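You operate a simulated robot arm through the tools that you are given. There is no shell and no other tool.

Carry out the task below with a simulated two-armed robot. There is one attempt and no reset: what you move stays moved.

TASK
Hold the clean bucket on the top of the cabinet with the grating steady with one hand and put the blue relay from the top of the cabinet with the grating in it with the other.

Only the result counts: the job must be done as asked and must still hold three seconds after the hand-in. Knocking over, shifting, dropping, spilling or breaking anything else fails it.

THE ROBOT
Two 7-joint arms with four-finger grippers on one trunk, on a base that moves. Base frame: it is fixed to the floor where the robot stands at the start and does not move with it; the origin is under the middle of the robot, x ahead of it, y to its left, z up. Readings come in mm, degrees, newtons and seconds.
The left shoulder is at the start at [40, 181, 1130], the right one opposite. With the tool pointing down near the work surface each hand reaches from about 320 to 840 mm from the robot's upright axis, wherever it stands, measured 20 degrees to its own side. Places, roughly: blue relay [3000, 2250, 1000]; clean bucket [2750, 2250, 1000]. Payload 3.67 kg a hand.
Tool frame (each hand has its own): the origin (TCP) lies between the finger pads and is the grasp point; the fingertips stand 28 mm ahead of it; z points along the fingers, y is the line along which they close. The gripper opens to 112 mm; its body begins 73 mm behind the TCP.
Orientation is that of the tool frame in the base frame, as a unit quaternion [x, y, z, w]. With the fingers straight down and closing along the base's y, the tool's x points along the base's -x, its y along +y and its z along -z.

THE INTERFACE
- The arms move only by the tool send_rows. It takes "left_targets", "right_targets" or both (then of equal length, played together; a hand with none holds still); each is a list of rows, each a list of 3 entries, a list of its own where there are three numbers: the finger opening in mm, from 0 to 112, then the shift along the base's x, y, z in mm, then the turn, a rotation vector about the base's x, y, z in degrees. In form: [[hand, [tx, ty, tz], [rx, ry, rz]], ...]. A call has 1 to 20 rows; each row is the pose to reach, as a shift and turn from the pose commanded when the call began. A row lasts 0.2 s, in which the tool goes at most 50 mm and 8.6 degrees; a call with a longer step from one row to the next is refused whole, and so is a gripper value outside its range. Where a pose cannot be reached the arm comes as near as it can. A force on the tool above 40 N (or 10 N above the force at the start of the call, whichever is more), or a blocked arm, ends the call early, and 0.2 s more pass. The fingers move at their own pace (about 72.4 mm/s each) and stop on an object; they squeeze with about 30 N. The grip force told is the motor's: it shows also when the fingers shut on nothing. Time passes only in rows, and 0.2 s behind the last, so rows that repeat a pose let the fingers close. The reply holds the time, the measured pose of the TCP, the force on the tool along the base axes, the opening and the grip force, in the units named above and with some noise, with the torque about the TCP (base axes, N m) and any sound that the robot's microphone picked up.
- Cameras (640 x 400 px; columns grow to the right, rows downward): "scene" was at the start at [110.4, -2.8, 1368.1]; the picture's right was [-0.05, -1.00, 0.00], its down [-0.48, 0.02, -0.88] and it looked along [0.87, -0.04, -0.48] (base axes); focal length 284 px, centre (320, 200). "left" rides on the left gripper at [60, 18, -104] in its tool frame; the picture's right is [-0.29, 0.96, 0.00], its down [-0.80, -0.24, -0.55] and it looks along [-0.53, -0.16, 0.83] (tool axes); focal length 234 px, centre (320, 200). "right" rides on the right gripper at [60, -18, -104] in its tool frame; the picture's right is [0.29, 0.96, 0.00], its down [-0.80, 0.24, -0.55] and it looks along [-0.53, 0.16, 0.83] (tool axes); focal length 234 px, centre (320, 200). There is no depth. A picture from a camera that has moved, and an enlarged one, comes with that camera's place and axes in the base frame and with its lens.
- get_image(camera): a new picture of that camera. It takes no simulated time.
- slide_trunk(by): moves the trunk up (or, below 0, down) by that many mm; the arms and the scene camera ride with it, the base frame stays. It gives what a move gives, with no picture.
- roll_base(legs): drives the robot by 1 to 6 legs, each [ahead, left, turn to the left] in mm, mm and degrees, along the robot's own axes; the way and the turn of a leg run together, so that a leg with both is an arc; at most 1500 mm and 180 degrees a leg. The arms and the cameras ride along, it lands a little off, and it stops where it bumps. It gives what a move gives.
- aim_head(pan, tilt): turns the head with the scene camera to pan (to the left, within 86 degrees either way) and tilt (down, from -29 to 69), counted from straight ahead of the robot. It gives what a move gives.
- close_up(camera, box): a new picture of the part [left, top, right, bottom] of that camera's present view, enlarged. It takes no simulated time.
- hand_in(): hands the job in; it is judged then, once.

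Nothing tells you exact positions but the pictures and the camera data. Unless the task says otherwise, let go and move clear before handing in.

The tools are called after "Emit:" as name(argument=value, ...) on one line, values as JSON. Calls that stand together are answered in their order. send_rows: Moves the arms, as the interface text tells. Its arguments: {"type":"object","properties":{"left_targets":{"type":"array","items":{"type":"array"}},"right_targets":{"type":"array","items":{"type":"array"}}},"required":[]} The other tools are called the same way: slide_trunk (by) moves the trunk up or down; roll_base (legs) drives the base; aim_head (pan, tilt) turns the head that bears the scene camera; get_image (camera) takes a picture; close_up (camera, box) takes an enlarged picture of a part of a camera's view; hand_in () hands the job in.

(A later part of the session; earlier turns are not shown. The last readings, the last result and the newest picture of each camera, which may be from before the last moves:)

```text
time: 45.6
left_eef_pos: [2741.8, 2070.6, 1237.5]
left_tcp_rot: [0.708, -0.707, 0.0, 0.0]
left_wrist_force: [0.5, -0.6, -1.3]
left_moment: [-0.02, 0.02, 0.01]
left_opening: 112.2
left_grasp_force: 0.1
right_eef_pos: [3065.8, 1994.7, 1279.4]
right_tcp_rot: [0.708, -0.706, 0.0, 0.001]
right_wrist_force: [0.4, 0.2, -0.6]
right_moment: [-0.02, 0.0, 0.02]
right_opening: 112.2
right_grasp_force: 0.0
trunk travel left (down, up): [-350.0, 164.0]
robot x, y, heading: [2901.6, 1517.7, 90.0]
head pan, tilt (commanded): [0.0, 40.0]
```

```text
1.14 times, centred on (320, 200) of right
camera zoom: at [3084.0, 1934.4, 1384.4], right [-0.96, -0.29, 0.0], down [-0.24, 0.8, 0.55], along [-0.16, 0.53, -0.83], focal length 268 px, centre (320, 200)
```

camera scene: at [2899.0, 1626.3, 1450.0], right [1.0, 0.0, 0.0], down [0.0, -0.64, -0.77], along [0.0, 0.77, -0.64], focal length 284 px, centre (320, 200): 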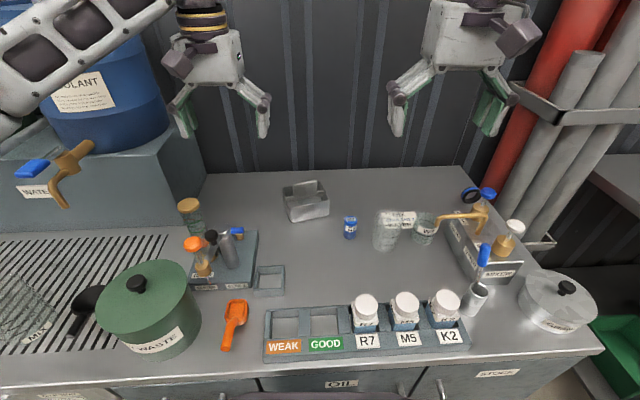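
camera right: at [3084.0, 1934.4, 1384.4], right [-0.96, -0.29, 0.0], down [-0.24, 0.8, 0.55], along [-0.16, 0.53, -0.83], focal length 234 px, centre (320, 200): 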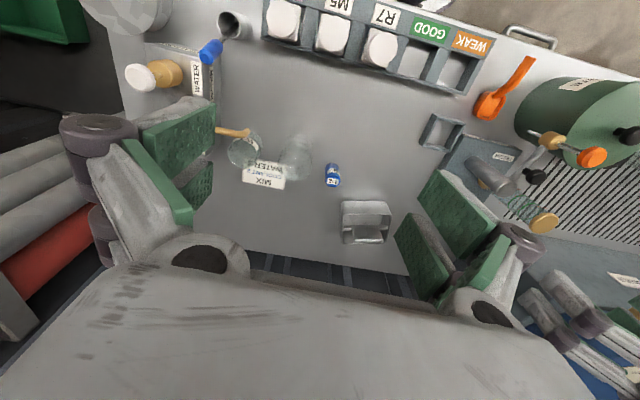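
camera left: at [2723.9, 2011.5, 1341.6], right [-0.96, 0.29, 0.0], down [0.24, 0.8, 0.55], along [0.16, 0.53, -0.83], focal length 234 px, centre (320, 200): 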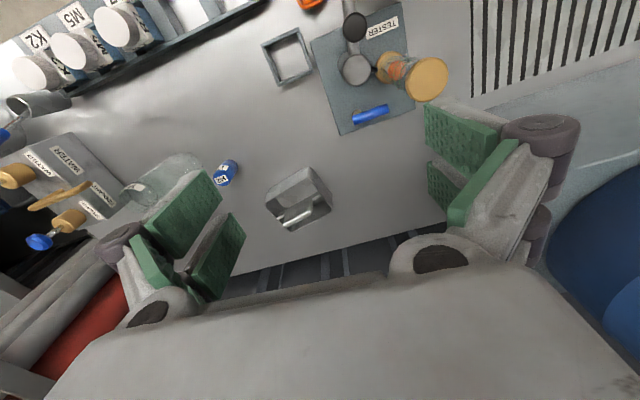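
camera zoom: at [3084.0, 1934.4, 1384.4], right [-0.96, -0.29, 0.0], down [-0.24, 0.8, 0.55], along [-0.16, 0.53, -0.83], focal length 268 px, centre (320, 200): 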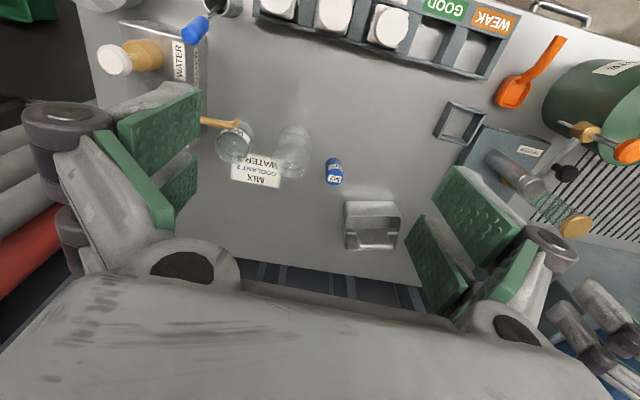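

Plan: grasp the relay with the right hand from above, fingers closing front-to-back to stay clear of the beaker. Then clamp the tub's left end across its 95 mm width with the left hand tilted in from the left, and lower the relay into the front half. First I'll move the right hand above the relay and the left hand slightly back.

Emit:
send_rows(right_targets=[[112, [-8, 14, -5], [0, 0, -6.25]], [112, [-16, 29, -15], [0, 0, -12.5]], [112, [-25, 43, -30], [0, 0, -18.75]], [112, [-33, 58, -50], [0, 0, -25]], [112, [-41, 72, -70], [0, 0, -31.25]], [100, [-49, 87, -90], [0, 0, -37.5]], [90, [-57, 101, -110], [0, 0, -43.75]], [80, [-65, 116, -125], [0, 0, -50]], [70, [-74, 130, -140], [0, 0, -56.25]], [65, [-82, 145, -155], [0, 0, -62.5]], [60, [-90, 159, -165], [0, 0, -68.75]], [60, [-98, 173, -170], [0, 0, -75]], [60, [-98, 173, -170], [0, 0, -75]]], left_targets=[[112, [-10, -15, 0], [0, 0, 0]], [112, [-20, -30, 0], [0, 0, 0]], [112, [-30, -50, 0], [0, 0, 0]], [112, [-40, -75, 0], [0, 0, 0]], [112, [-50, -100, 0], [0, 0, 0]], [112, [-50, -100, 0], [0, 0, 0]], [112, [-50, -100, 0], [0, 0, 0]], [112, [-50, -100, 0], [0, 0, 0]], [112, [-50, -100, 0], [0, 0, 0]], [112, [-50, -100, 0], [0, 0, 0]], [112, [-50, -100, 0], [0, 0, 0]], [112, [-50, -100, 0], [0, 0, 0]], [112, [-50, -100, 0], [0, 0, 0]]])

Emit:
get_image(camera="right")

Emit:
get_image(camera="scene")

```text
time: 48.4
left_eef_pos: [2691.2, 1970.7, 1239.4]
left_tcp_rot: [0.708, -0.706, 0.001, 0.0]
left_wrist_force: [-0.2, -0.1, -0.6]
left_moment: [0.0, 0.01, 0.0]
left_opening: 111.9
left_grasp_force: 0.1
right_eef_pos: [2969.6, 2168.5, 1109.9]
right_tcp_rot: [-0.131, 0.991, 0.0, 0.0]
right_wrist_force: [1.0, -0.3, 0.3]
right_moment: [0.01, 0.0, -0.01]
right_opening: 60.0
right_grasp_force: 0.0
trunk travel left (down, up): [-350.0, 164.0]
robot x, y, heading: [2903.2, 1518.5, 90.1]
head pan, tilt (commanded): [0.0, 40.0]
```

```text
taken
camera right: at [2915.2, 2135.3, 1213.9], right [-0.53, 0.85, 0.0], down [0.71, 0.44, 0.55], along [0.47, 0.29, -0.83], focal length 234 px, centre (320, 200)
```

right: 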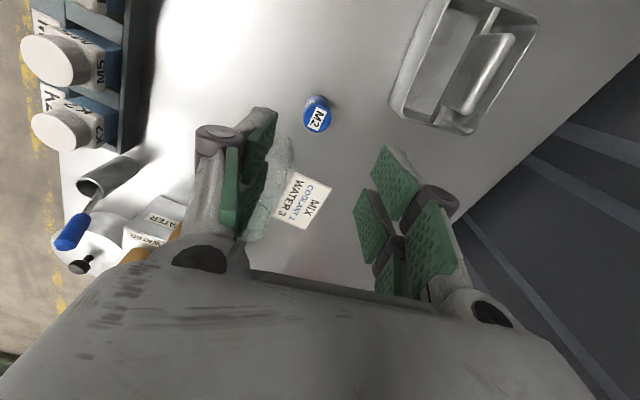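

```text
taken
camera scene: at [2899.4, 1626.6, 1450.0], right [1.0, 0.0, 0.0], down [0.0, -0.64, -0.77], along [0.0, 0.77, -0.64], focal length 284 px, centre (320, 200)
```

scene: 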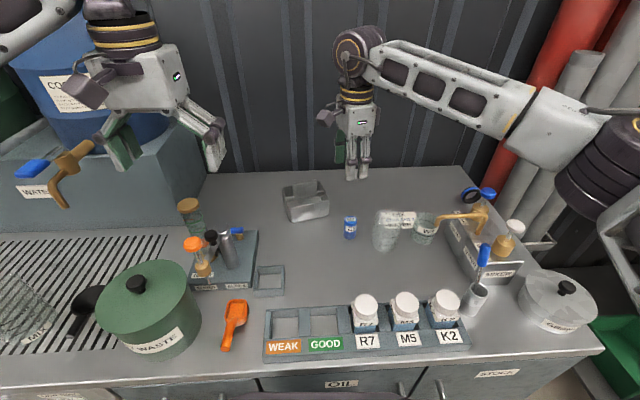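

Emit:
close_up(camera="right", box=[270, 70, 370, 150])

Emit:
close_up(camera="right", box=[370, 0, 560, 140])

Emit:
close_up(camera="scene", box=[270, 90, 420, 260])

```text
5.00 times, centred on (320, 110) of right
camera zoom: at [2915.2, 2135.3, 1213.9], right [-0.53, 0.85, 0.0], down [0.71, 0.44, 0.55], along [0.47, 0.29, -0.83], focal length 1171 px, centre (320, 650)
```

zoom: 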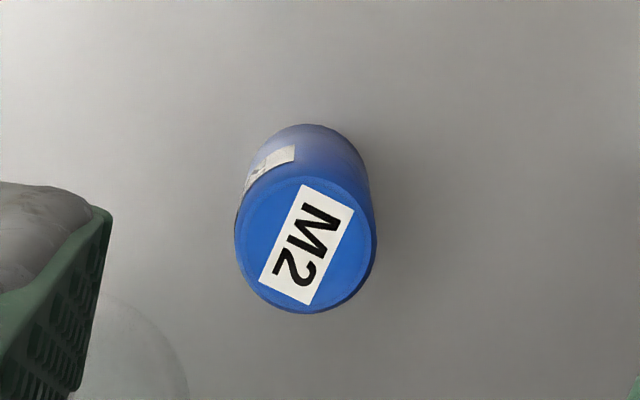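

```text
2.86 times, centred on (465, 70) of right
camera zoom: at [2915.2, 2135.3, 1213.9], right [-0.53, 0.85, 0.0], down [0.71, 0.44, 0.55], along [0.47, 0.29, -0.83], focal length 669 px, centre (-94, 571)
```

zoom: 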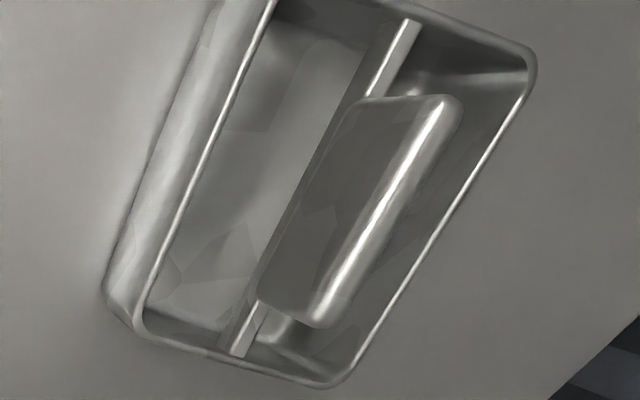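

```text
2.35 times, centred on (345, 175) of scene
camera zoom: at [2899.4, 1626.6, 1450.0], right [1.0, 0.0, 0.0], down [0.0, -0.64, -0.77], along [0.0, 0.77, -0.64], focal length 668 px, centre (261, 259)
```

zoom: 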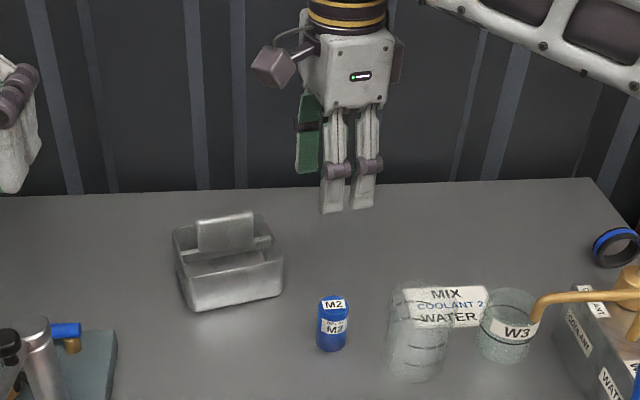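

The relay checks out at [2981, 2172], within 1 mm of the closing line of the right hand. I'll go down to grip its top 25 mm.

Emit:
send_rows(right_targets=[[60, [0, 0, -40], [0, 0, 0]], [60, [0, 0, -80], [0, 0, 0]], [60, [0, 0, -115], [0, 0, 0]], [60, [0, 0, -145], [0, 0, 0]], [60, [0, 0, -165], [0, 0, 0]], [60, [0, 0, -177], [0, 0, 0]], [60, [0, 0, -185], [0, 0, 0]], [60, [0, 0, -185], [0, 0, 0]]])

Emit:
get_image(camera="right")

Emit:
close_up(camera="scene", box=[270, 120, 420, 260])

```text
time: 50.2
left_eef_pos: [2691.9, 1971.7, 1239.6]
left_tcp_rot: [0.708, -0.707, 0.0, 0.0]
left_wrist_force: [0.8, 0.5, 0.1]
left_moment: [-0.01, 0.02, 0.01]
left_opening: 112.2
left_grasp_force: 0.0
right_eef_pos: [2965.6, 2169.4, 925.1]
right_tcp_rot: [-0.131, 0.991, 0.0, 0.0]
right_wrist_force: [0.3, 0.0, -1.2]
right_moment: [0.01, -0.01, 0.0]
right_opening: 59.8
right_grasp_force: 0.1
trunk travel left (down, up): [-350.0, 164.0]
robot x, y, heading: [2900.3, 1518.3, 90.3]
head pan, tilt (commanded): [0.0, 40.0]
```

```text
taken
camera right: at [2912.6, 2135.5, 1029.4], right [-0.53, 0.85, 0.0], down [0.71, 0.44, 0.55], along [0.47, 0.29, -0.83], focal length 234 px, centre (320, 200)
```

right: 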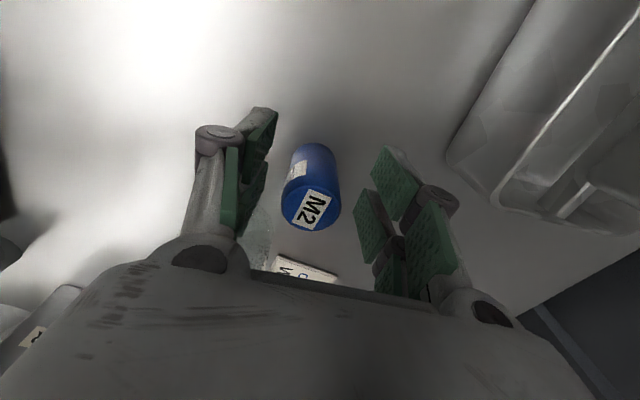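

```text
2.86 times, centred on (345, 190) of scene
camera zoom: at [2898.9, 1626.8, 1450.0], right [1.0, 0.0, 0.0], down [0.0, -0.64, -0.77], along [0.0, 0.77, -0.64], focal length 811 px, centre (249, 229)
```

zoom: 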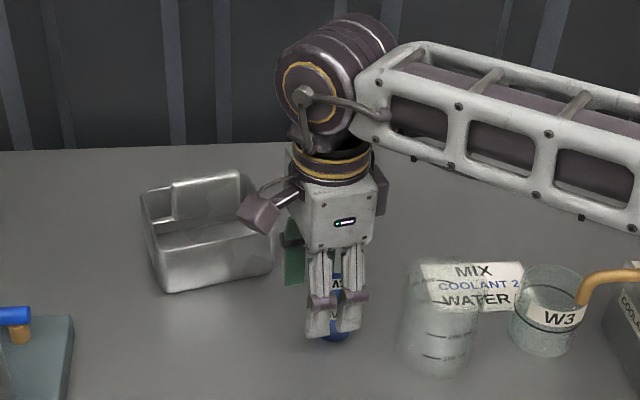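

The relay is centred between the fingers near the pads. I'll close the grip.

Emit:
send_rows(right_targets=[[45, [0, 0, 0], [0, 0, 0]], [30, [0, 0, 0], [0, 0, 0]], [25, [0, 0, 0], [0, 0, 0]], [25, [0, 0, 0], [0, 0, 0]], [25, [0, 0, 0], [0, 0, 0]]])

Emit:
get_image(camera="right")

```text
time: 51.4
left_eef_pos: [2690.4, 1971.8, 1238.4]
left_tcp_rot: [0.707, -0.707, 0.0, 0.0]
left_wrist_force: [-0.6, 0.0, 0.0]
left_moment: [0.02, 0.01, -0.03]
left_opening: 112.2
left_grasp_force: 0.0
right_eef_pos: [2965.9, 2168.5, 924.9]
right_tcp_rot: [-0.132, 0.991, -0.001, 0.0]
right_wrist_force: [-0.2, 0.1, -0.6]
right_moment: [0.0, -0.01, -0.01]
right_opening: 33.7
right_grasp_force: 29.7
trunk travel left (down, up): [-350.0, 164.0]
robot x, y, heading: [2900.4, 1521.0, 90.3]
head pan, tilt (commanded): [0.0, 40.0]
```

```text
taken
camera right: at [2912.6, 2135.6, 1029.5], right [-0.53, 0.85, 0.0], down [0.71, 0.44, 0.55], along [0.47, 0.29, -0.83], focal length 234 px, centre (320, 200)
```

right: 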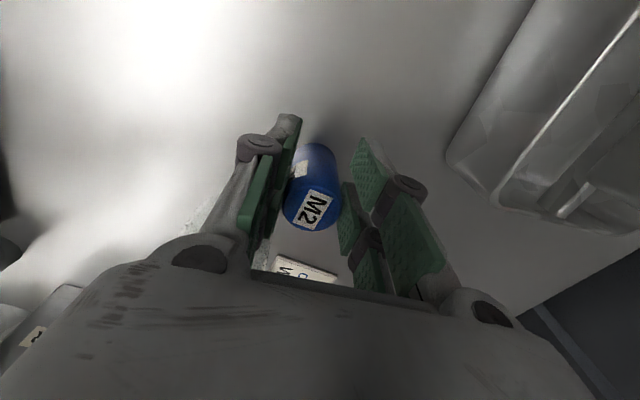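

The relay is gripped at 33.7 mm with about 30 N. I'll lift it, turn the hand 90° to its placing orientation and hold it aside to the right.

Emit:
send_rows(right_targets=[[25, [0, 0, 15], [0, 0, 0]], [25, [0, 0, 40], [0, 0, 0]], [25, [0, 0, 75], [0, 0, 0]], [25, [0, 0, 115], [0, 0, 0]], [25, [0, 0, 155], [0, 0, 0]], [25, [0, 0, 190], [0, 0, 0]], [25, [5, -10, 215], [0, 0, 8]], [25, [12, -20, 225], [0, 0, 16]], [25, [20, -35, 225], [0, 0, 24]], [25, [30, -50, 225], [0, 0, 32]], [25, [40, -65, 225], [0, 0, 40]], [25, [50, -80, 225], [0, 0, 48]], [25, [60, -90, 225], [0, 0, 56]], [25, [70, -100, 225], [0, 0, 64]], [25, [80, -110, 225], [0, 0, 72]], [25, [80, -110, 225], [0, 0, 80]], [25, [80, -110, 225], [0, 0, 85]], [25, [80, -110, 225], [0, 0, 90]], [25, [80, -110, 225], [0, 0, 90]]])

Emit:
get_image(camera="scene")

Emit:
get_image(camera="right")

```text
time: 55.4
left_eef_pos: [2691.0, 1971.4, 1238.7]
left_tcp_rot: [0.708, -0.706, 0.0, -0.001]
left_wrist_force: [-1.1, -0.3, -0.5]
left_moment: [-0.01, 0.01, 0.01]
left_opening: 112.0
left_grasp_force: 0.2
right_eef_pos: [3046.4, 2058.6, 1150.9]
right_tcp_rot: [0.794, -0.607, 0.0, 0.001]
right_wrist_force: [-0.5, 0.2, 0.0]
right_moment: [0.03, 0.06, -0.02]
right_opening: 25.4
right_grasp_force: 0.0
trunk travel left (down, up): [-350.0, 164.0]
robot x, y, heading: [2899.8, 1517.8, 90.2]
head pan, tilt (commanded): [0.0, 40.0]
```

```text
taken
camera scene: at [2898.7, 1627.1, 1450.0], right [1.0, 0.0, 0.0], down [0.0, -0.64, -0.77], along [0.0, 0.77, -0.64], focal length 284 px, centre (320, 200)
```

scene: 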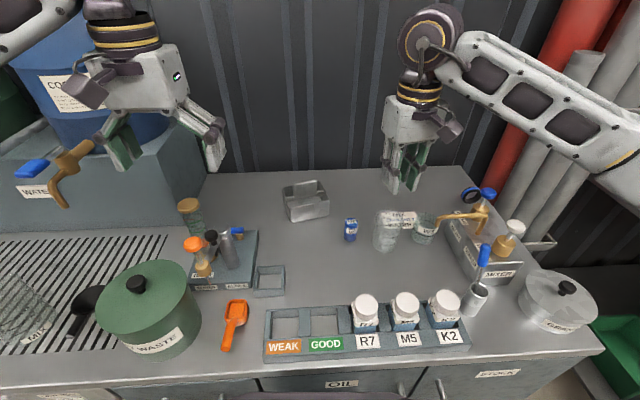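

```text
taken
camera right: at [3080.5, 2004.6, 1254.8], right [-0.85, -0.53, 0.0], down [-0.44, 0.71, 0.55], along [-0.29, 0.47, -0.83], focal length 234 px, centre (320, 200)
```

right: 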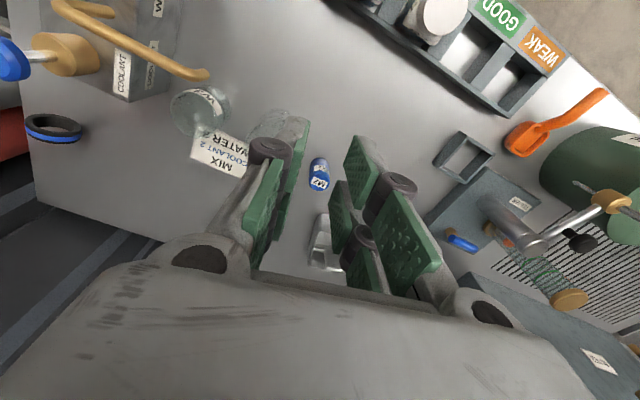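

The relay slipped out of the offset grip and is still standing on the counter. I'll measure where it is now.

Emit:
close_up(camera="scene", box=[270, 165, 420, 260])

Emit:
close_up(camera="right", box=[270, 130, 370, 290])

Emit:
close_up(camera="left", box=[100, 100, 420, 300])

```text
4.21 times, centred on (345, 212) of scene
camera zoom: at [2898.7, 1627.1, 1450.0], right [1.0, 0.0, 0.0], down [0.0, -0.64, -0.77], along [0.0, 0.77, -0.64], focal length 1195 px, centre (215, 147)
```

zoom: 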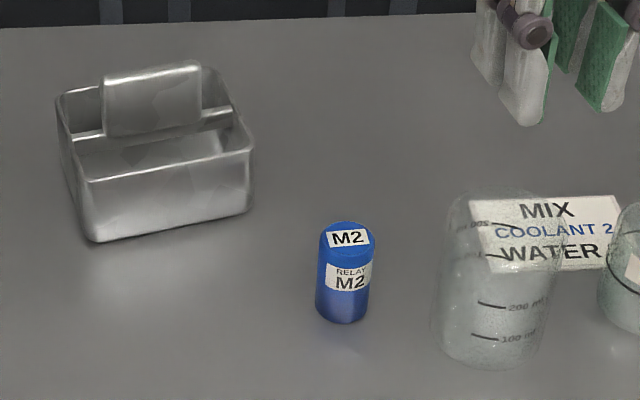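

```text
2.50 times, centred on (320, 210) of right
camera zoom: at [3080.5, 2004.6, 1254.8], right [-0.85, -0.53, 0.0], down [-0.44, 0.71, 0.55], along [-0.29, 0.47, -0.83], focal length 585 px, centre (320, 175)
```

zoom: 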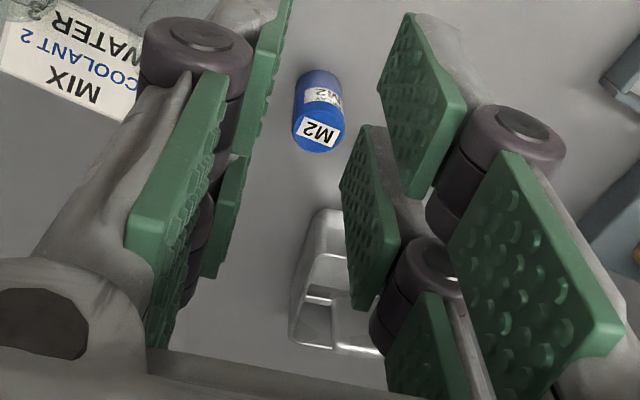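

```text
2.00 times, centred on (260, 200) of left
camera zoom: at [2673.2, 1912.6, 1342.9], right [-0.96, 0.29, 0.0], down [0.24, 0.8, 0.55], along [0.16, 0.53, -0.83], focal length 468 px, centre (440, 200)
```

zoom: 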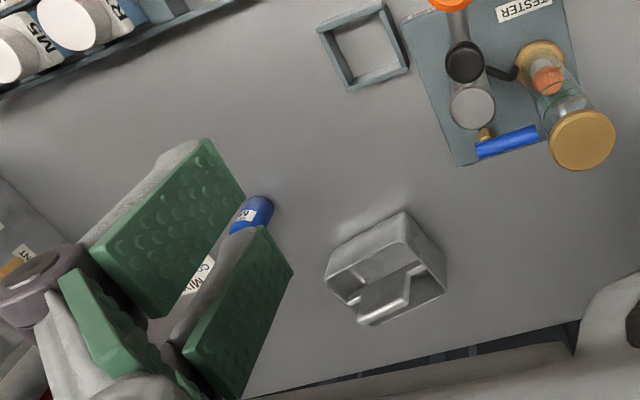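

Emit:
close_up(camera="scene", box=[350, 60, 490, 210])

```text
2.67 times, centred on (420, 135) of scene
camera zoom: at [2898.7, 1627.1, 1450.0], right [1.0, 0.0, 0.0], down [0.0, -0.64, -0.77], along [0.0, 0.77, -0.64], focal length 757 px, centre (53, 373)
```

zoom: 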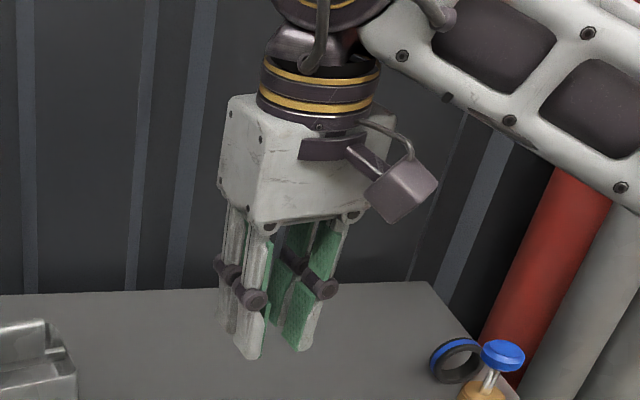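

The fingers look parallel, so the earlier hold was probably too shallow and too far off the pad centre. I'll re-grasp deeper and nearer the pad centre, and test-lift a little before going further.

Emit:
send_rows(right_targets=[[40, [-5, 9, -5], [0, 0, -7.5]], [50, [-11, 18, -10], [0, 0, -15]], [60, [-17, 27, -20], [0, 0, -22.5]], [60, [-23, 36, -30], [0, 0, -30]], [60, [-29, 45, -40], [0, 0, -37.5]], [60, [-35, 54, -50], [0, 0, -45]], [60, [-41, 63, -60], [0, 0, -52.5]], [60, [-47, 72, -70], [0, 0, -60]], [60, [-53, 82, -80], [0, 0, -67.5]], [60, [-59, 91, -90], [0, 0, -75]], [60, [-64, 100, -100], [0, 0, -82.5]], [60, [-69, 107, -100], [0, 0, -90]], [60, [-69, 107, -100], [0, 0, -90]]])

Emit:
get_image(camera="right")

Emit:
close_up(camera="right", box=[250, 90, 370, 180])

```text
time: 58.2
left_eef_pos: [2690.2, 1971.5, 1239.2]
left_tcp_rot: [0.708, -0.706, 0.0, 0.0]
left_wrist_force: [-0.2, 0.1, 0.0]
left_moment: [0.0, -0.01, 0.01]
left_opening: 112.1
left_grasp_force: 0.0
right_eef_pos: [2979.1, 2167.8, 1049.7]
right_tcp_rot: [-0.131, 0.991, 0.0, 0.001]
right_wrist_force: [-0.2, -0.3, 0.9]
right_moment: [0.02, 0.01, 0.02]
right_opening: 60.2
right_grasp_force: 0.1
trunk travel left (down, up): [-350.0, 164.0]
robot x, y, heading: [2900.6, 1521.4, 90.0]
head pan, tilt (commanded): [0.0, 40.0]
```

```text
taken
camera right: at [2926.0, 2133.0, 1154.3], right [-0.53, 0.85, 0.0], down [0.71, 0.44, 0.55], along [0.47, 0.29, -0.83], focal length 234 px, centre (320, 200)
```

right: 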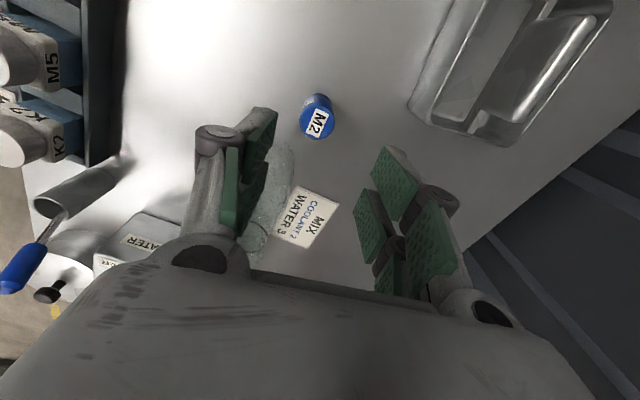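

```text
4.44 times, centred on (310, 135) of right
camera zoom: at [2926.0, 2133.0, 1154.3], right [-0.53, 0.85, 0.0], down [0.71, 0.44, 0.55], along [0.47, 0.29, -0.83], focal length 1041 px, centre (364, 489)
```

zoom: 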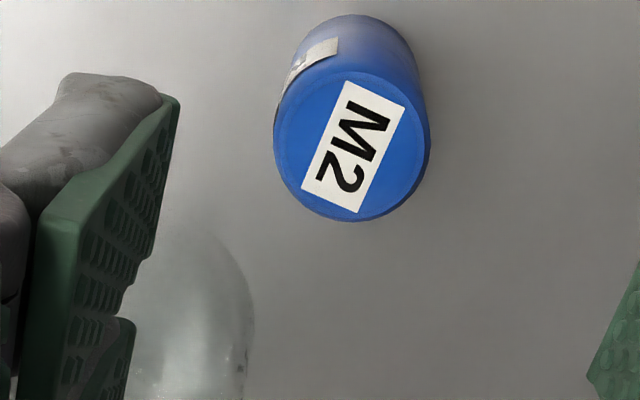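

Emit:
send_rows(right_targets=[[60, [-2.5, -1.5, -35], [0, 0, 0]], [60, [-2.5, -1.5, -70], [0, 0, 0]], [60, [-2.5, -1.5, -100], [0, 0, 0]], [60, [-2.5, -1.5, -122], [0, 0, 0]], [60, [-2.5, -1.5, -137], [0, 0, 0]], [60, [-2.5, -1.5, -147], [0, 0, 0]], [60, [-2.5, -1.5, -147], [0, 0, 0]], [45, [-2.5, -1.5, -147], [0, 0, 0]], [30, [-2.5, -1.5, -147], [0, 0, 0]], [20, [-2.5, -1.5, -147], [0, 0, 0]], [20, [-2.5, -1.5, -147], [0, 0, 0]], [20, [-2.5, -1.5, -147], [0, 0, 0]]])

Emit:
get_image(camera="right")

```text
time: 60.8
left_eef_pos: [2691.3, 1971.3, 1238.4]
left_tcp_rot: [0.707, -0.707, 0.0, 0.0]
left_wrist_force: [-1.5, 0.7, -0.2]
left_moment: [0.03, -0.01, -0.01]
left_opening: 112.0
left_grasp_force: 0.1
right_eef_pos: [2976.2, 2162.0, 902.2]
right_tcp_rot: [-0.131, 0.991, 0.0, 0.0]
right_wrist_force: [-0.1, 0.0, 0.2]
right_moment: [0.01, -0.02, -0.02]
right_opening: 33.4
right_grasp_force: 29.9
trunk travel left (down, up): [-350.0, 164.0]
robot x, y, heading: [2901.5, 1520.4, 90.1]
head pan, tilt (commanded): [0.0, 40.0]
```

```text
taken
camera right: at [2923.3, 2129.1, 1006.8], right [-0.53, 0.85, 0.0], down [0.71, 0.44, 0.55], along [0.47, 0.29, -0.83], focal length 234 px, centre (320, 200)
```

right: 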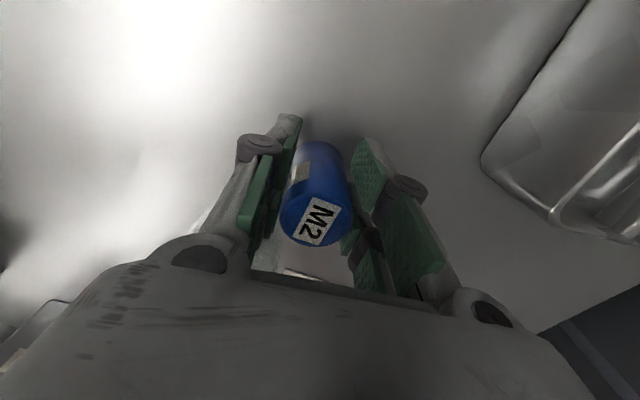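

Emit:
send_rows(right_targets=[[20, [0, 0, 4], [0, 0, 0]], [20, [0, 0, 8], [0, 0, 0]], [20, [0, 0, 12], [0, 0, 0]], [20, [0, 0, 16], [0, 0, 0]], [20, [0, 0, 20], [0, 0, 0]], [20, [0, 0, 20], [0, 0, 0]]])

Emit:
get_image(camera="right")

Emit:
close_up(camera="scene", box=[270, 120, 420, 260])

```text
time: 62.2
left_eef_pos: [2691.3, 1972.2, 1238.6]
left_tcp_rot: [0.707, -0.707, 0.001, 0.0]
left_wrist_force: [-0.2, 0.4, 0.0]
left_moment: [0.0, -0.02, 0.01]
left_opening: 112.0
left_grasp_force: 0.1
right_eef_pos: [2977.6, 2164.0, 923.4]
right_tcp_rot: [-0.131, 0.991, 0.0, 0.0]
right_wrist_force: [0.1, -0.4, -0.1]
right_moment: [0.03, 0.0, 0.03]
right_opening: 34.2
right_grasp_force: 30.0
trunk travel left (down, up): [-350.0, 164.0]
robot x, y, heading: [2901.1, 1522.4, 90.4]
head pan, tilt (commanded): [0.0, 40.0]
```

```text
taken
camera right: at [2923.6, 2129.9, 1027.0], right [-0.53, 0.85, 0.0], down [0.71, 0.44, 0.55], along [0.47, 0.29, -0.83], focal length 234 px, centre (320, 200)
```

right: 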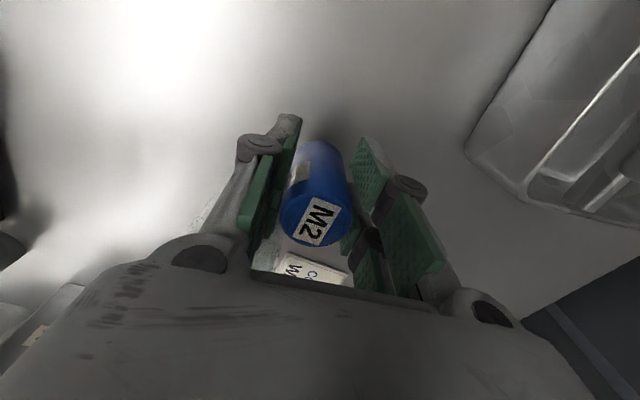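

```text
2.86 times, centred on (345, 190) of scene
camera zoom: at [2898.9, 1627.1, 1450.0], right [1.0, 0.0, 0.0], down [0.0, -0.64, -0.77], along [0.0, 0.77, -0.64], focal length 811 px, centre (249, 229)
```

zoom: 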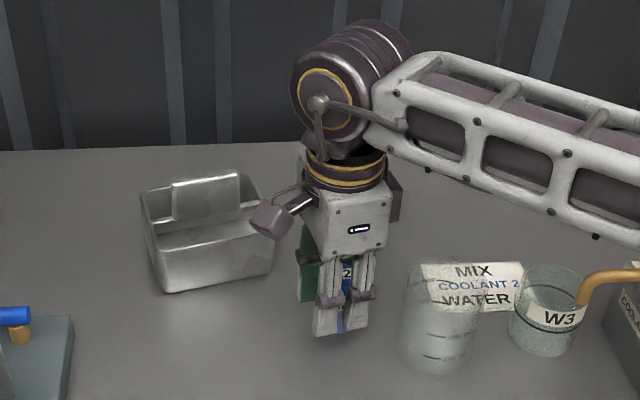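

The relay is rising with the hand this time. I'll lift a bit further, slowly, and check for slip.

Emit:
send_rows(right_targets=[[20, [0, 0, 8], [0, 0, 0]], [20, [0, 0, 16], [0, 0, 0]], [20, [0, 0, 24], [0, 0, 0]], [20, [0, 0, 32], [0, 0, 0]], [20, [0, 0, 40], [0, 0, 0]], [20, [0, 0, 50], [0, 0, 0]], [20, [0, 0, 60], [0, 0, 0]], [20, [0, 0, 60], [0, 0, 0]]])

Emit:
get_image(camera="right")

Emit:
close_up(camera="scene", box=[270, 120, 420, 260])

```text
time: 64.0
left_eef_pos: [2690.9, 1972.0, 1239.0]
left_tcp_rot: [0.708, -0.707, -0.001, 0.0]
left_wrist_force: [0.2, 0.1, 0.2]
left_moment: [0.01, 0.0, -0.03]
left_opening: 112.0
left_grasp_force: 0.1
right_eef_pos: [2976.0, 2165.0, 983.2]
right_tcp_rot: [-0.132, 0.991, 0.0, 0.001]
right_wrist_force: [-0.7, 0.7, -1.0]
right_moment: [0.01, -0.04, 0.0]
right_opening: 34.0
right_grasp_force: 29.7
trunk travel left (down, up): [-350.0, 164.0]
robot x, y, heading: [2898.1, 1520.2, 90.2]
head pan, tilt (commanded): [0.0, 40.0]
```

```text
taken
camera right: at [2922.2, 2132.1, 1087.4], right [-0.53, 0.85, 0.0], down [0.71, 0.44, 0.55], along [0.47, 0.29, -0.83], focal length 234 px, centre (320, 200)
```

right: 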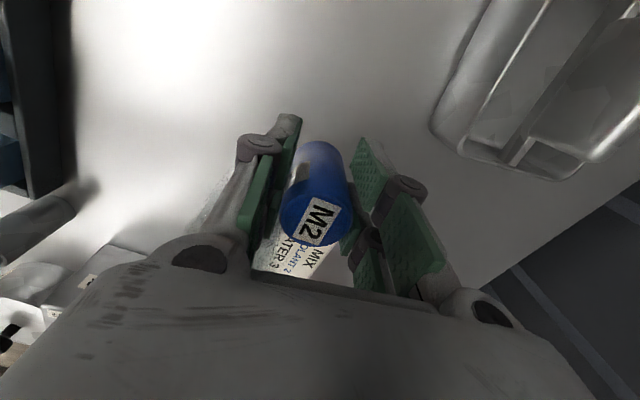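

```text
2.86 times, centred on (345, 190) of scene
camera zoom: at [2898.9, 1627.2, 1450.0], right [1.0, 0.0, 0.0], down [0.0, -0.64, -0.77], along [0.0, 0.77, -0.64], focal length 811 px, centre (249, 229)
```

zoom: 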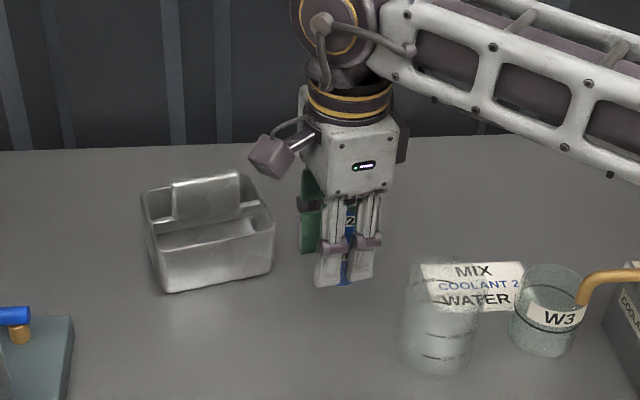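

The relay is held firmly with 47 mm of overlap, but only 14 mm sticks out below the fingertips. I'll set it back down and re-grip about 12 mm higher, so more of it enters the tub before release, and then test that grip too.

Emit:
send_rows(right_targets=[[20, [0, 0, -25], [0, 0, 0]], [20, [0, 0, -50], [0, 0, 0]], [20, [0, 0, -66], [0, 0, 0]], [20, [0, 0, -75], [0, 0, 0]], [20, [0, 0, -80], [0, 0, 0]], [20, [0, 0, -80], [0, 0, 0]], [40, [0, 0, -80], [0, 0, 0]], [46, [0, 0, -80], [0, 0, 0]], [46, [0, 0, -80], [0, 0, 0]], [46, [0, 0, -74], [0, 0, 0]], [46, [0, 0, -68], [0, 0, 0]], [46, [0, 0, -68], [0, 0, 0]], [30, [0, 0, -68], [0, 0, 0]], [20, [0, 0, -68], [0, 0, 0]], [20, [0, 0, -68], [0, 0, 0]], [20, [0, 0, -68], [0, 0, 0]]])

Emit:
get_image(camera="right")

```text
time: 67.4
left_eef_pos: [2690.2, 1972.2, 1239.9]
left_tcp_rot: [0.708, -0.706, 0.0, 0.001]
left_wrist_force: [0.0, 0.5, -0.1]
left_moment: [-0.02, 0.0, -0.04]
left_opening: 112.0
left_grasp_force: 0.0
right_eef_pos: [2975.6, 2164.3, 913.2]
right_tcp_rot: [-0.132, 0.991, 0.001, 0.0]
right_wrist_force: [-0.6, 0.7, 2.9]
right_moment: [0.03, -0.01, 0.01]
right_opening: 33.9
right_grasp_force: 30.3
trunk travel left (down, up): [-350.0, 164.0]
robot x, y, heading: [2901.0, 1517.3, 90.1]
head pan, tilt (commanded): [0.0, 40.0]
```

```text
taken
camera right: at [2923.5, 2129.9, 1018.3], right [-0.53, 0.85, 0.0], down [0.71, 0.44, 0.55], along [0.47, 0.29, -0.83], focal length 234 px, centre (320, 200)
```

right: 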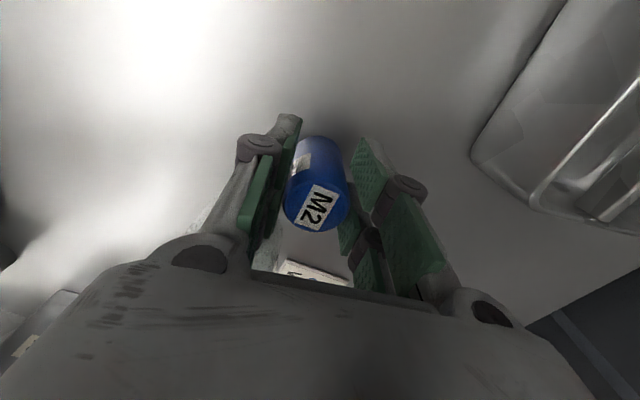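

Emit:
send_rows(right_targets=[[20, [0, 0, 4], [0, 0, 0]], [20, [0, 0, 8], [0, 0, 0]], [20, [0, 0, 14], [0, 0, 0]], [20, [0, 0, 20], [0, 0, 0]], [20, [0, 0, 28], [0, 0, 0]], [20, [0, 0, 36], [0, 0, 0]], [20, [0, 0, 44], [0, 0, 0]], [20, [0, 0, 52], [0, 0, 0]], [20, [0, 0, 60], [0, 0, 0]], [20, [0, 0, 60], [0, 0, 0]], [20, [0, 0, 60], [0, 0, 0]]])

Emit:
get_image(camera="right")

Emit:
close_up(camera="scene", box=[270, 120, 420, 260])

```text
time: 69.8
left_eef_pos: [2691.2, 1972.1, 1238.2]
left_tcp_rot: [0.708, -0.707, 0.0, 0.0]
left_wrist_force: [-0.5, -0.2, -1.0]
left_moment: [-0.03, -0.01, 0.03]
left_opening: 111.9
left_grasp_force: 0.0
right_eef_pos: [2976.4, 2162.8, 975.0]
right_tcp_rot: [-0.132, 0.991, 0.0, 0.0]
right_wrist_force: [0.3, 0.1, -0.8]
right_moment: [0.01, -0.01, -0.02]
right_opening: 33.4
right_grasp_force: 30.1
trunk travel left (down, up): [-350.0, 164.0]
robot x, y, heading: [2899.2, 1521.0, 90.1]
head pan, tilt (commanded): [0.0, 40.0]
```

```text
taken
camera right: at [2922.8, 2129.5, 1078.5], right [-0.53, 0.85, 0.0], down [0.71, 0.44, 0.55], along [0.47, 0.29, -0.83], focal length 234 px, centre (320, 200)
```

right: 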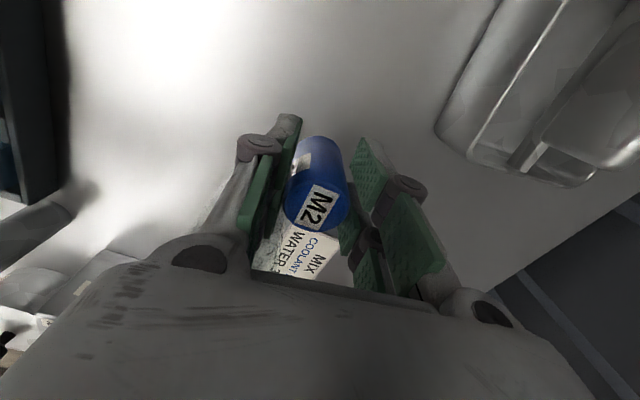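

```text
2.86 times, centred on (345, 190) of scene
camera zoom: at [2898.9, 1627.1, 1450.0], right [1.0, 0.0, 0.0], down [0.0, -0.64, -0.77], along [0.0, 0.77, -0.64], focal length 811 px, centre (249, 229)
```

zoom: 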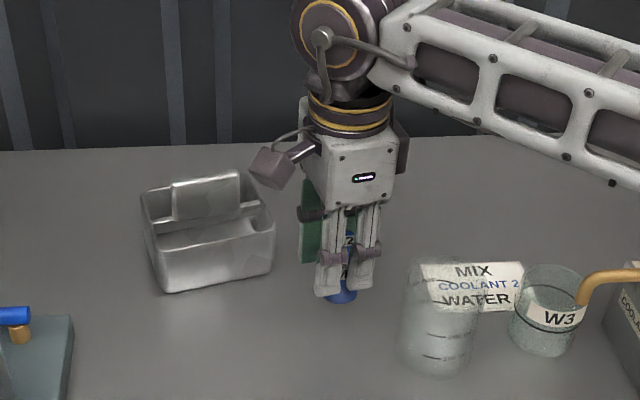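

The grip holds, with the relay now sticking out clearly below the fingers. I'll lift, rotate 90° and hold it aside while the left hand goes to the tub.

Emit:
send_rows(right_targets=[[20, [0, 0, 20], [0, 0, 0]], [20, [0, 0, 45], [0, 0, 0]], [20, [0, 0, 75], [0, 0, 0]], [20, [0, 0, 105], [0, 0, 0]], [20, [0, 0, 135], [0, 0, 0]], [20, [0, 0, 160], [0, 0, 0]], [20, [5, -10, 175], [0, 0, 7.5]], [20, [12, -20, 175], [0, 0, 15]], [20, [20, -35, 175], [0, 0, 22.5]], [20, [30, -50, 175], [0, 0, 30]], [20, [40, -65, 175], [0, 0, 37.5]], [20, [50, -80, 175], [0, 0, 45]], [20, [60, -90, 175], [0, 0, 52.5]], [20, [70, -100, 175], [0, 0, 60]], [20, [80, -110, 175], [0, 0, 67.5]], [20, [80, -110, 175], [0, 0, 75]], [20, [80, -110, 175], [0, 0, 82.5]], [20, [80, -110, 175], [0, 0, 90]], [20, [80, -110, 175], [0, 0, 90]]])

Emit:
get_image(camera="right")

Emit:
get_image(camera="left")

Emit:
get_image(camera="scene")

```text
time: 73.8
left_eef_pos: [2690.8, 1971.1, 1240.3]
left_tcp_rot: [0.708, -0.706, 0.001, 0.0]
left_wrist_force: [0.0, 0.2, 0.5]
left_moment: [0.02, 0.01, 0.04]
left_opening: 112.1
left_grasp_force: 0.0
right_eef_pos: [3056.1, 2054.4, 1149.0]
right_tcp_rot: [0.794, -0.607, 0.0, 0.0]
right_wrist_force: [0.4, 0.2, -0.2]
right_moment: [-0.02, 0.01, 0.0]
right_opening: 33.6
right_grasp_force: 30.1
trunk travel left (down, up): [-350.0, 164.0]
robot x, y, heading: [2900.8, 1518.1, 90.1]
head pan, tilt (commanded): [0.0, 40.0]
```

```text
taken
camera right: at [3088.6, 2000.3, 1254.0], right [-0.85, -0.53, 0.0], down [-0.44, 0.71, 0.55], along [-0.29, 0.47, -0.83], focal length 234 px, centre (320, 200)
```

right: 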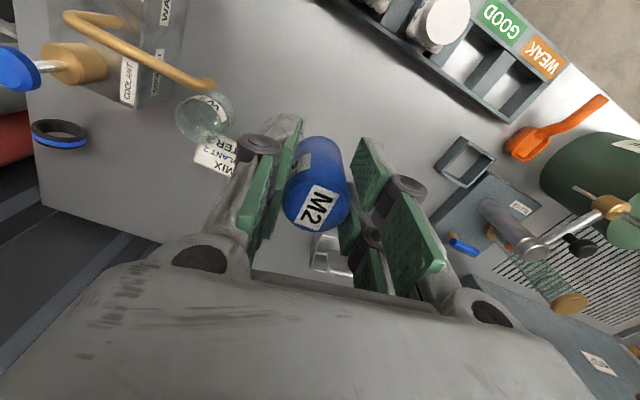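

```text
taken
camera left: at [2673.3, 1912.6, 1342.9], right [-0.96, 0.29, 0.0], down [0.24, 0.8, 0.55], along [0.16, 0.53, -0.83], focal length 234 px, centre (320, 200)
```

left: 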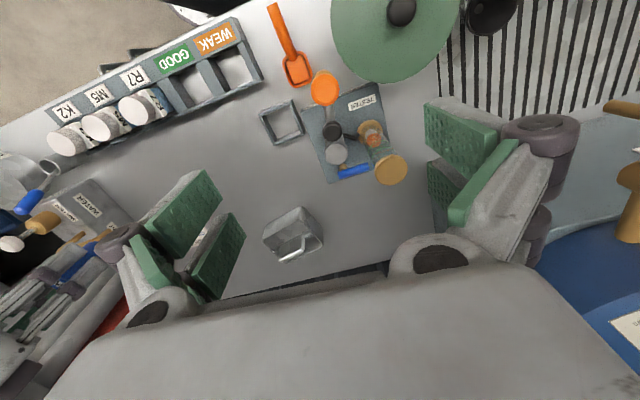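

```text
taken
camera scene: at [2898.8, 1627.2, 1450.0], right [1.0, 0.0, 0.0], down [0.0, -0.64, -0.77], along [0.0, 0.77, -0.64], focal length 284 px, centre (320, 200)
```

scene: 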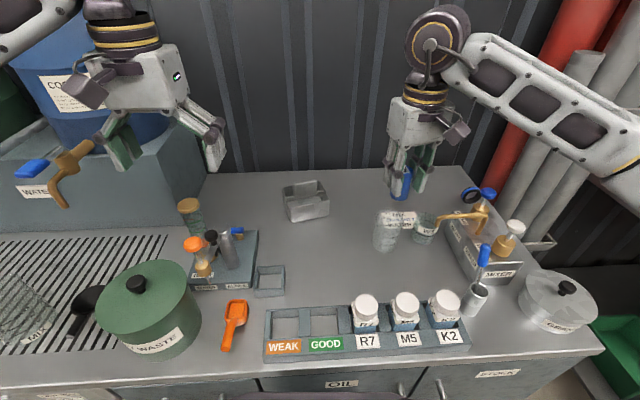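

The relay is secure in the right hand. Now I'll turn the left hand so its closing line runs across the tub, still at a safe height.

Emit:
send_rows(left_targets=[[112, [5, 10, 0], [0, 0, -7.5]], [112, [10, 20, 0], [0, 0, -15]], [112, [15, 35, 0], [0, 0, -22.5]], [112, [20, 50, 0], [0, 0, -30]], [112, [25, 65, 0], [0, 0, -37.5]], [112, [30, 80, 0], [0, 0, -45]], [112, [35, 95, 0], [0, 0, -52.5]], [112, [40, 110, 0], [0, 0, -60]], [112, [45, 120, 0], [0, 0, -67.5]], [112, [50, 130, 0], [0, 0, -75]], [112, [50, 130, 0], [0, 0, -75]]])

Emit:
get_image(camera="scene")

```text
time: 76.2
left_eef_pos: [2739.8, 2100.8, 1237.2]
left_tcp_rot: [-0.131, 0.991, 0.0, -0.001]
left_wrist_force: [-0.4, 0.2, 0.1]
left_moment: [0.01, -0.04, 0.02]
left_opening: 112.3
left_grasp_force: 0.0
right_eef_pos: [3055.1, 2053.7, 1151.0]
right_tcp_rot: [0.794, -0.608, 0.0, 0.0]
right_wrist_force: [-0.6, -0.8, -0.5]
right_moment: [0.0, 0.0, 0.01]
right_opening: 33.5
right_grasp_force: 30.1
trunk travel left (down, up): [-350.0, 164.0]
robot x, y, heading: [2897.1, 1521.6, 90.3]
head pan, tilt (commanded): [0.0, 40.0]
```

```text
taken
camera scene: at [2898.6, 1626.8, 1450.0], right [1.0, 0.0, 0.0], down [0.0, -0.64, -0.77], along [0.0, 0.77, -0.64], focal length 284 px, centre (320, 200)
```

scene: 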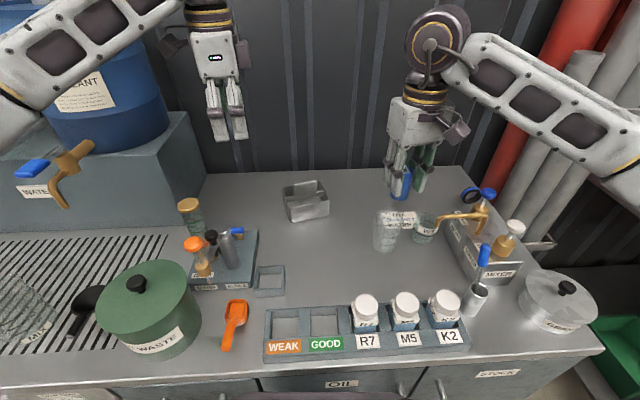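

Next I'll tilt the left hand 35° so it comes in from the left, moving it above the tub's left end.

Emit:
send_rows(left_targets=[[112, [10, 25, -15], [1.81, -6.76, 0]], [112, [20, 50, -30], [3.63, -13.52, 0]], [112, [30, 80, -50], [5.44, -20.28, 0]], [112, [40, 105, -65], [7.25, -27.04, 0]], [112, [50, 130, -80], [9.07, -33.8, 0]], [112, [60, 150, -100], [9.07, -33.8, 0]], [112, [60, 150, -100], [9.07, -33.8, 0]]])

Emit:
get_image(camera="scene")

Emit:
get_image(camera="left")

```text
time: 77.8
left_eef_pos: [2800.0, 2251.2, 1137.4]
left_tcp_rot: [-0.126, 0.945, 0.039, 0.299]
left_wrist_force: [-0.2, 0.0, 0.3]
left_moment: [0.0, 0.0, 0.03]
left_opening: 111.8
left_grasp_force: 0.0
right_eef_pos: [3055.9, 2054.2, 1149.8]
right_tcp_rot: [0.794, -0.608, 0.0, 0.0]
right_wrist_force: [-0.3, -0.1, -0.1]
right_moment: [0.01, -0.01, -0.02]
right_opening: 33.6
right_grasp_force: 29.7
trunk travel left (down, up): [-350.0, 164.0]
robot x, y, heading: [2899.0, 1519.3, 90.1]
head pan, tilt (commanded): [0.0, 40.0]
```

```text
taken
camera scene: at [2898.3, 1626.4, 1450.1], right [1.0, 0.0, 0.0], down [0.0, -0.64, -0.77], along [0.0, 0.77, -0.64], focal length 284 px, centre (320, 200)
```

scene: 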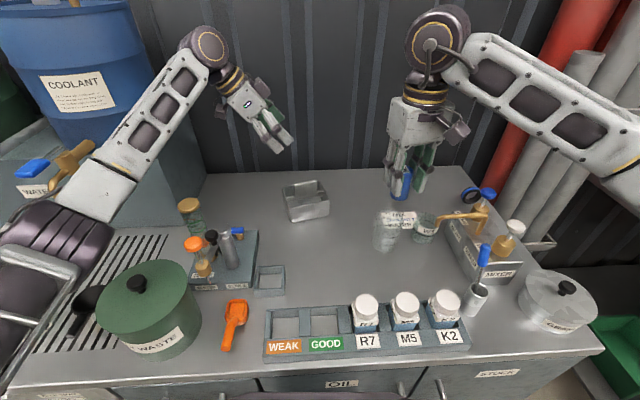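

```text
taken
camera left: at [2689.8, 2240.4, 1188.5], right [-0.02, 0.99, 0.16], down [0.38, -0.14, 0.91], along [0.92, 0.08, -0.38], focal length 234 px, centre (320, 200)
```

left: 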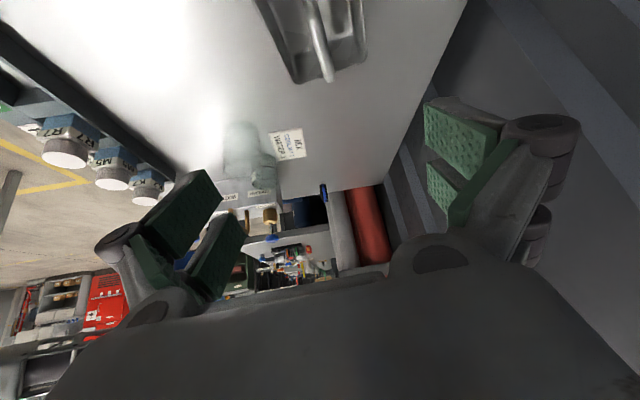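

Emit:
send_rows(left_targets=[[112, [4, 8, -35], [0, 0, 0]], [112, [8, 15, -70], [0, 0, 0]], [112, [11.5, 22, -100], [0, 0, 0]], [112, [11.5, 22, -122], [0, 0, 0]], [112, [11.5, 22, -122], [0, 0, 0]]])

Emit:
get_image(camera="scene")

Emit:
get_image(camera="left")

Emit:
close_up(camera="scene", box=[230, 100, 380, 240])

Emit:
get_image(camera="right")

```text
time: 79.0
left_eef_pos: [2810.2, 2270.4, 1029.0]
left_tcp_rot: [-0.124, 0.945, 0.047, 0.299]
left_wrist_force: [1.4, -0.9, 0.4]
left_moment: [0.03, 0.01, 0.01]
left_opening: 112.3
left_grasp_force: 0.2
right_eef_pos: [3055.1, 2048.3, 1153.1]
right_tcp_rot: [0.795, -0.607, -0.002, -0.002]
right_wrist_force: [-0.2, -0.7, -1.2]
right_moment: [0.02, -0.02, -0.02]
right_opening: 33.3
right_grasp_force: 29.9
trunk travel left (down, up): [-350.0, 164.0]
robot x, y, heading: [2898.7, 1518.0, 90.3]
head pan, tilt (commanded): [0.0, 40.0]
```

```text
taken
camera scene: at [2899.4, 1620.1, 1451.1], right [1.0, 0.0, 0.0], down [0.0, -0.64, -0.77], along [0.0, 0.77, -0.64], focal length 284 px, centre (320, 200)
```

scene: 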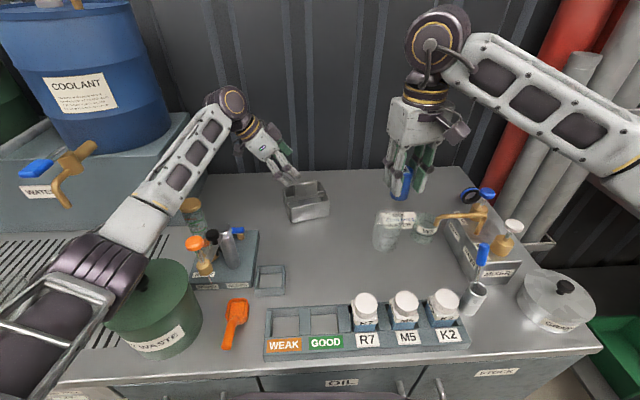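

```text
taken
camera left: at [2701.7, 2259.5, 1079.5], right [-0.02, 0.98, 0.18], down [0.39, -0.16, 0.91], along [0.92, 0.09, -0.38], focal length 234 px, centre (320, 200)
```

left: 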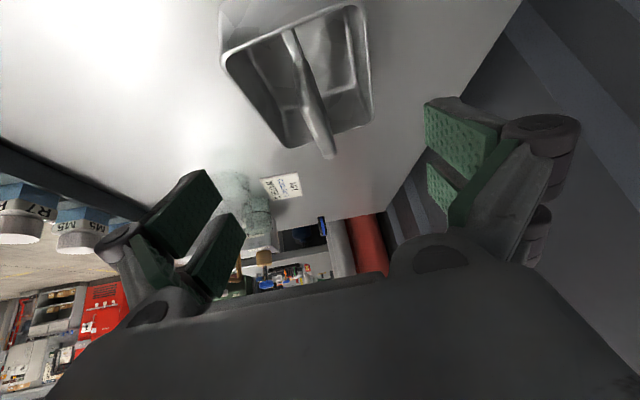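

```text
2.86 times, centred on (305, 170) of scene
camera zoom: at [2899.4, 1620.1, 1451.1], right [1.0, 0.0, 0.0], down [0.0, -0.64, -0.77], along [0.0, 0.77, -0.64], focal length 811 px, centre (363, 286)
```

zoom: 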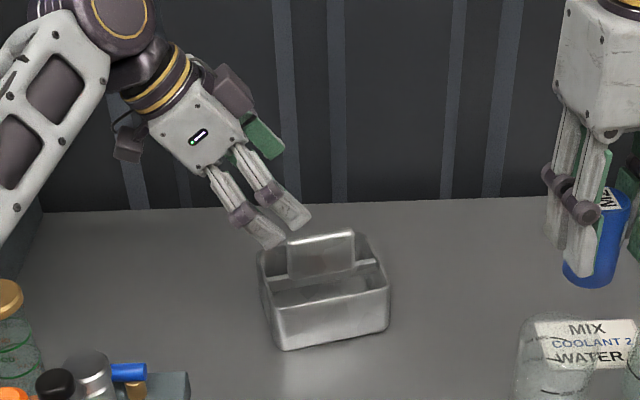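

```text
taken
camera right: at [3088.6, 1994.4, 1257.0], right [-0.85, -0.53, 0.0], down [-0.44, 0.7, 0.56], along [-0.29, 0.47, -0.83], focal length 234 px, centre (320, 200)
```

right: 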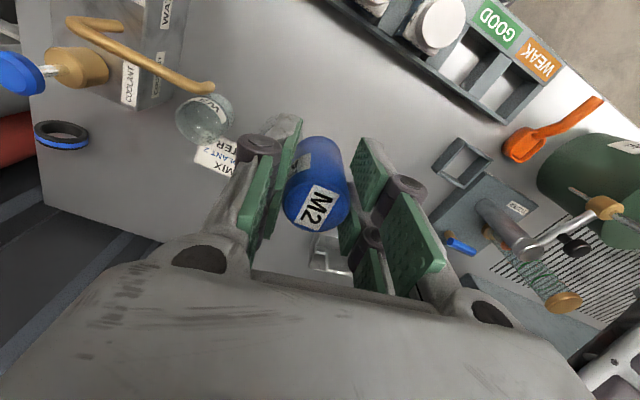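

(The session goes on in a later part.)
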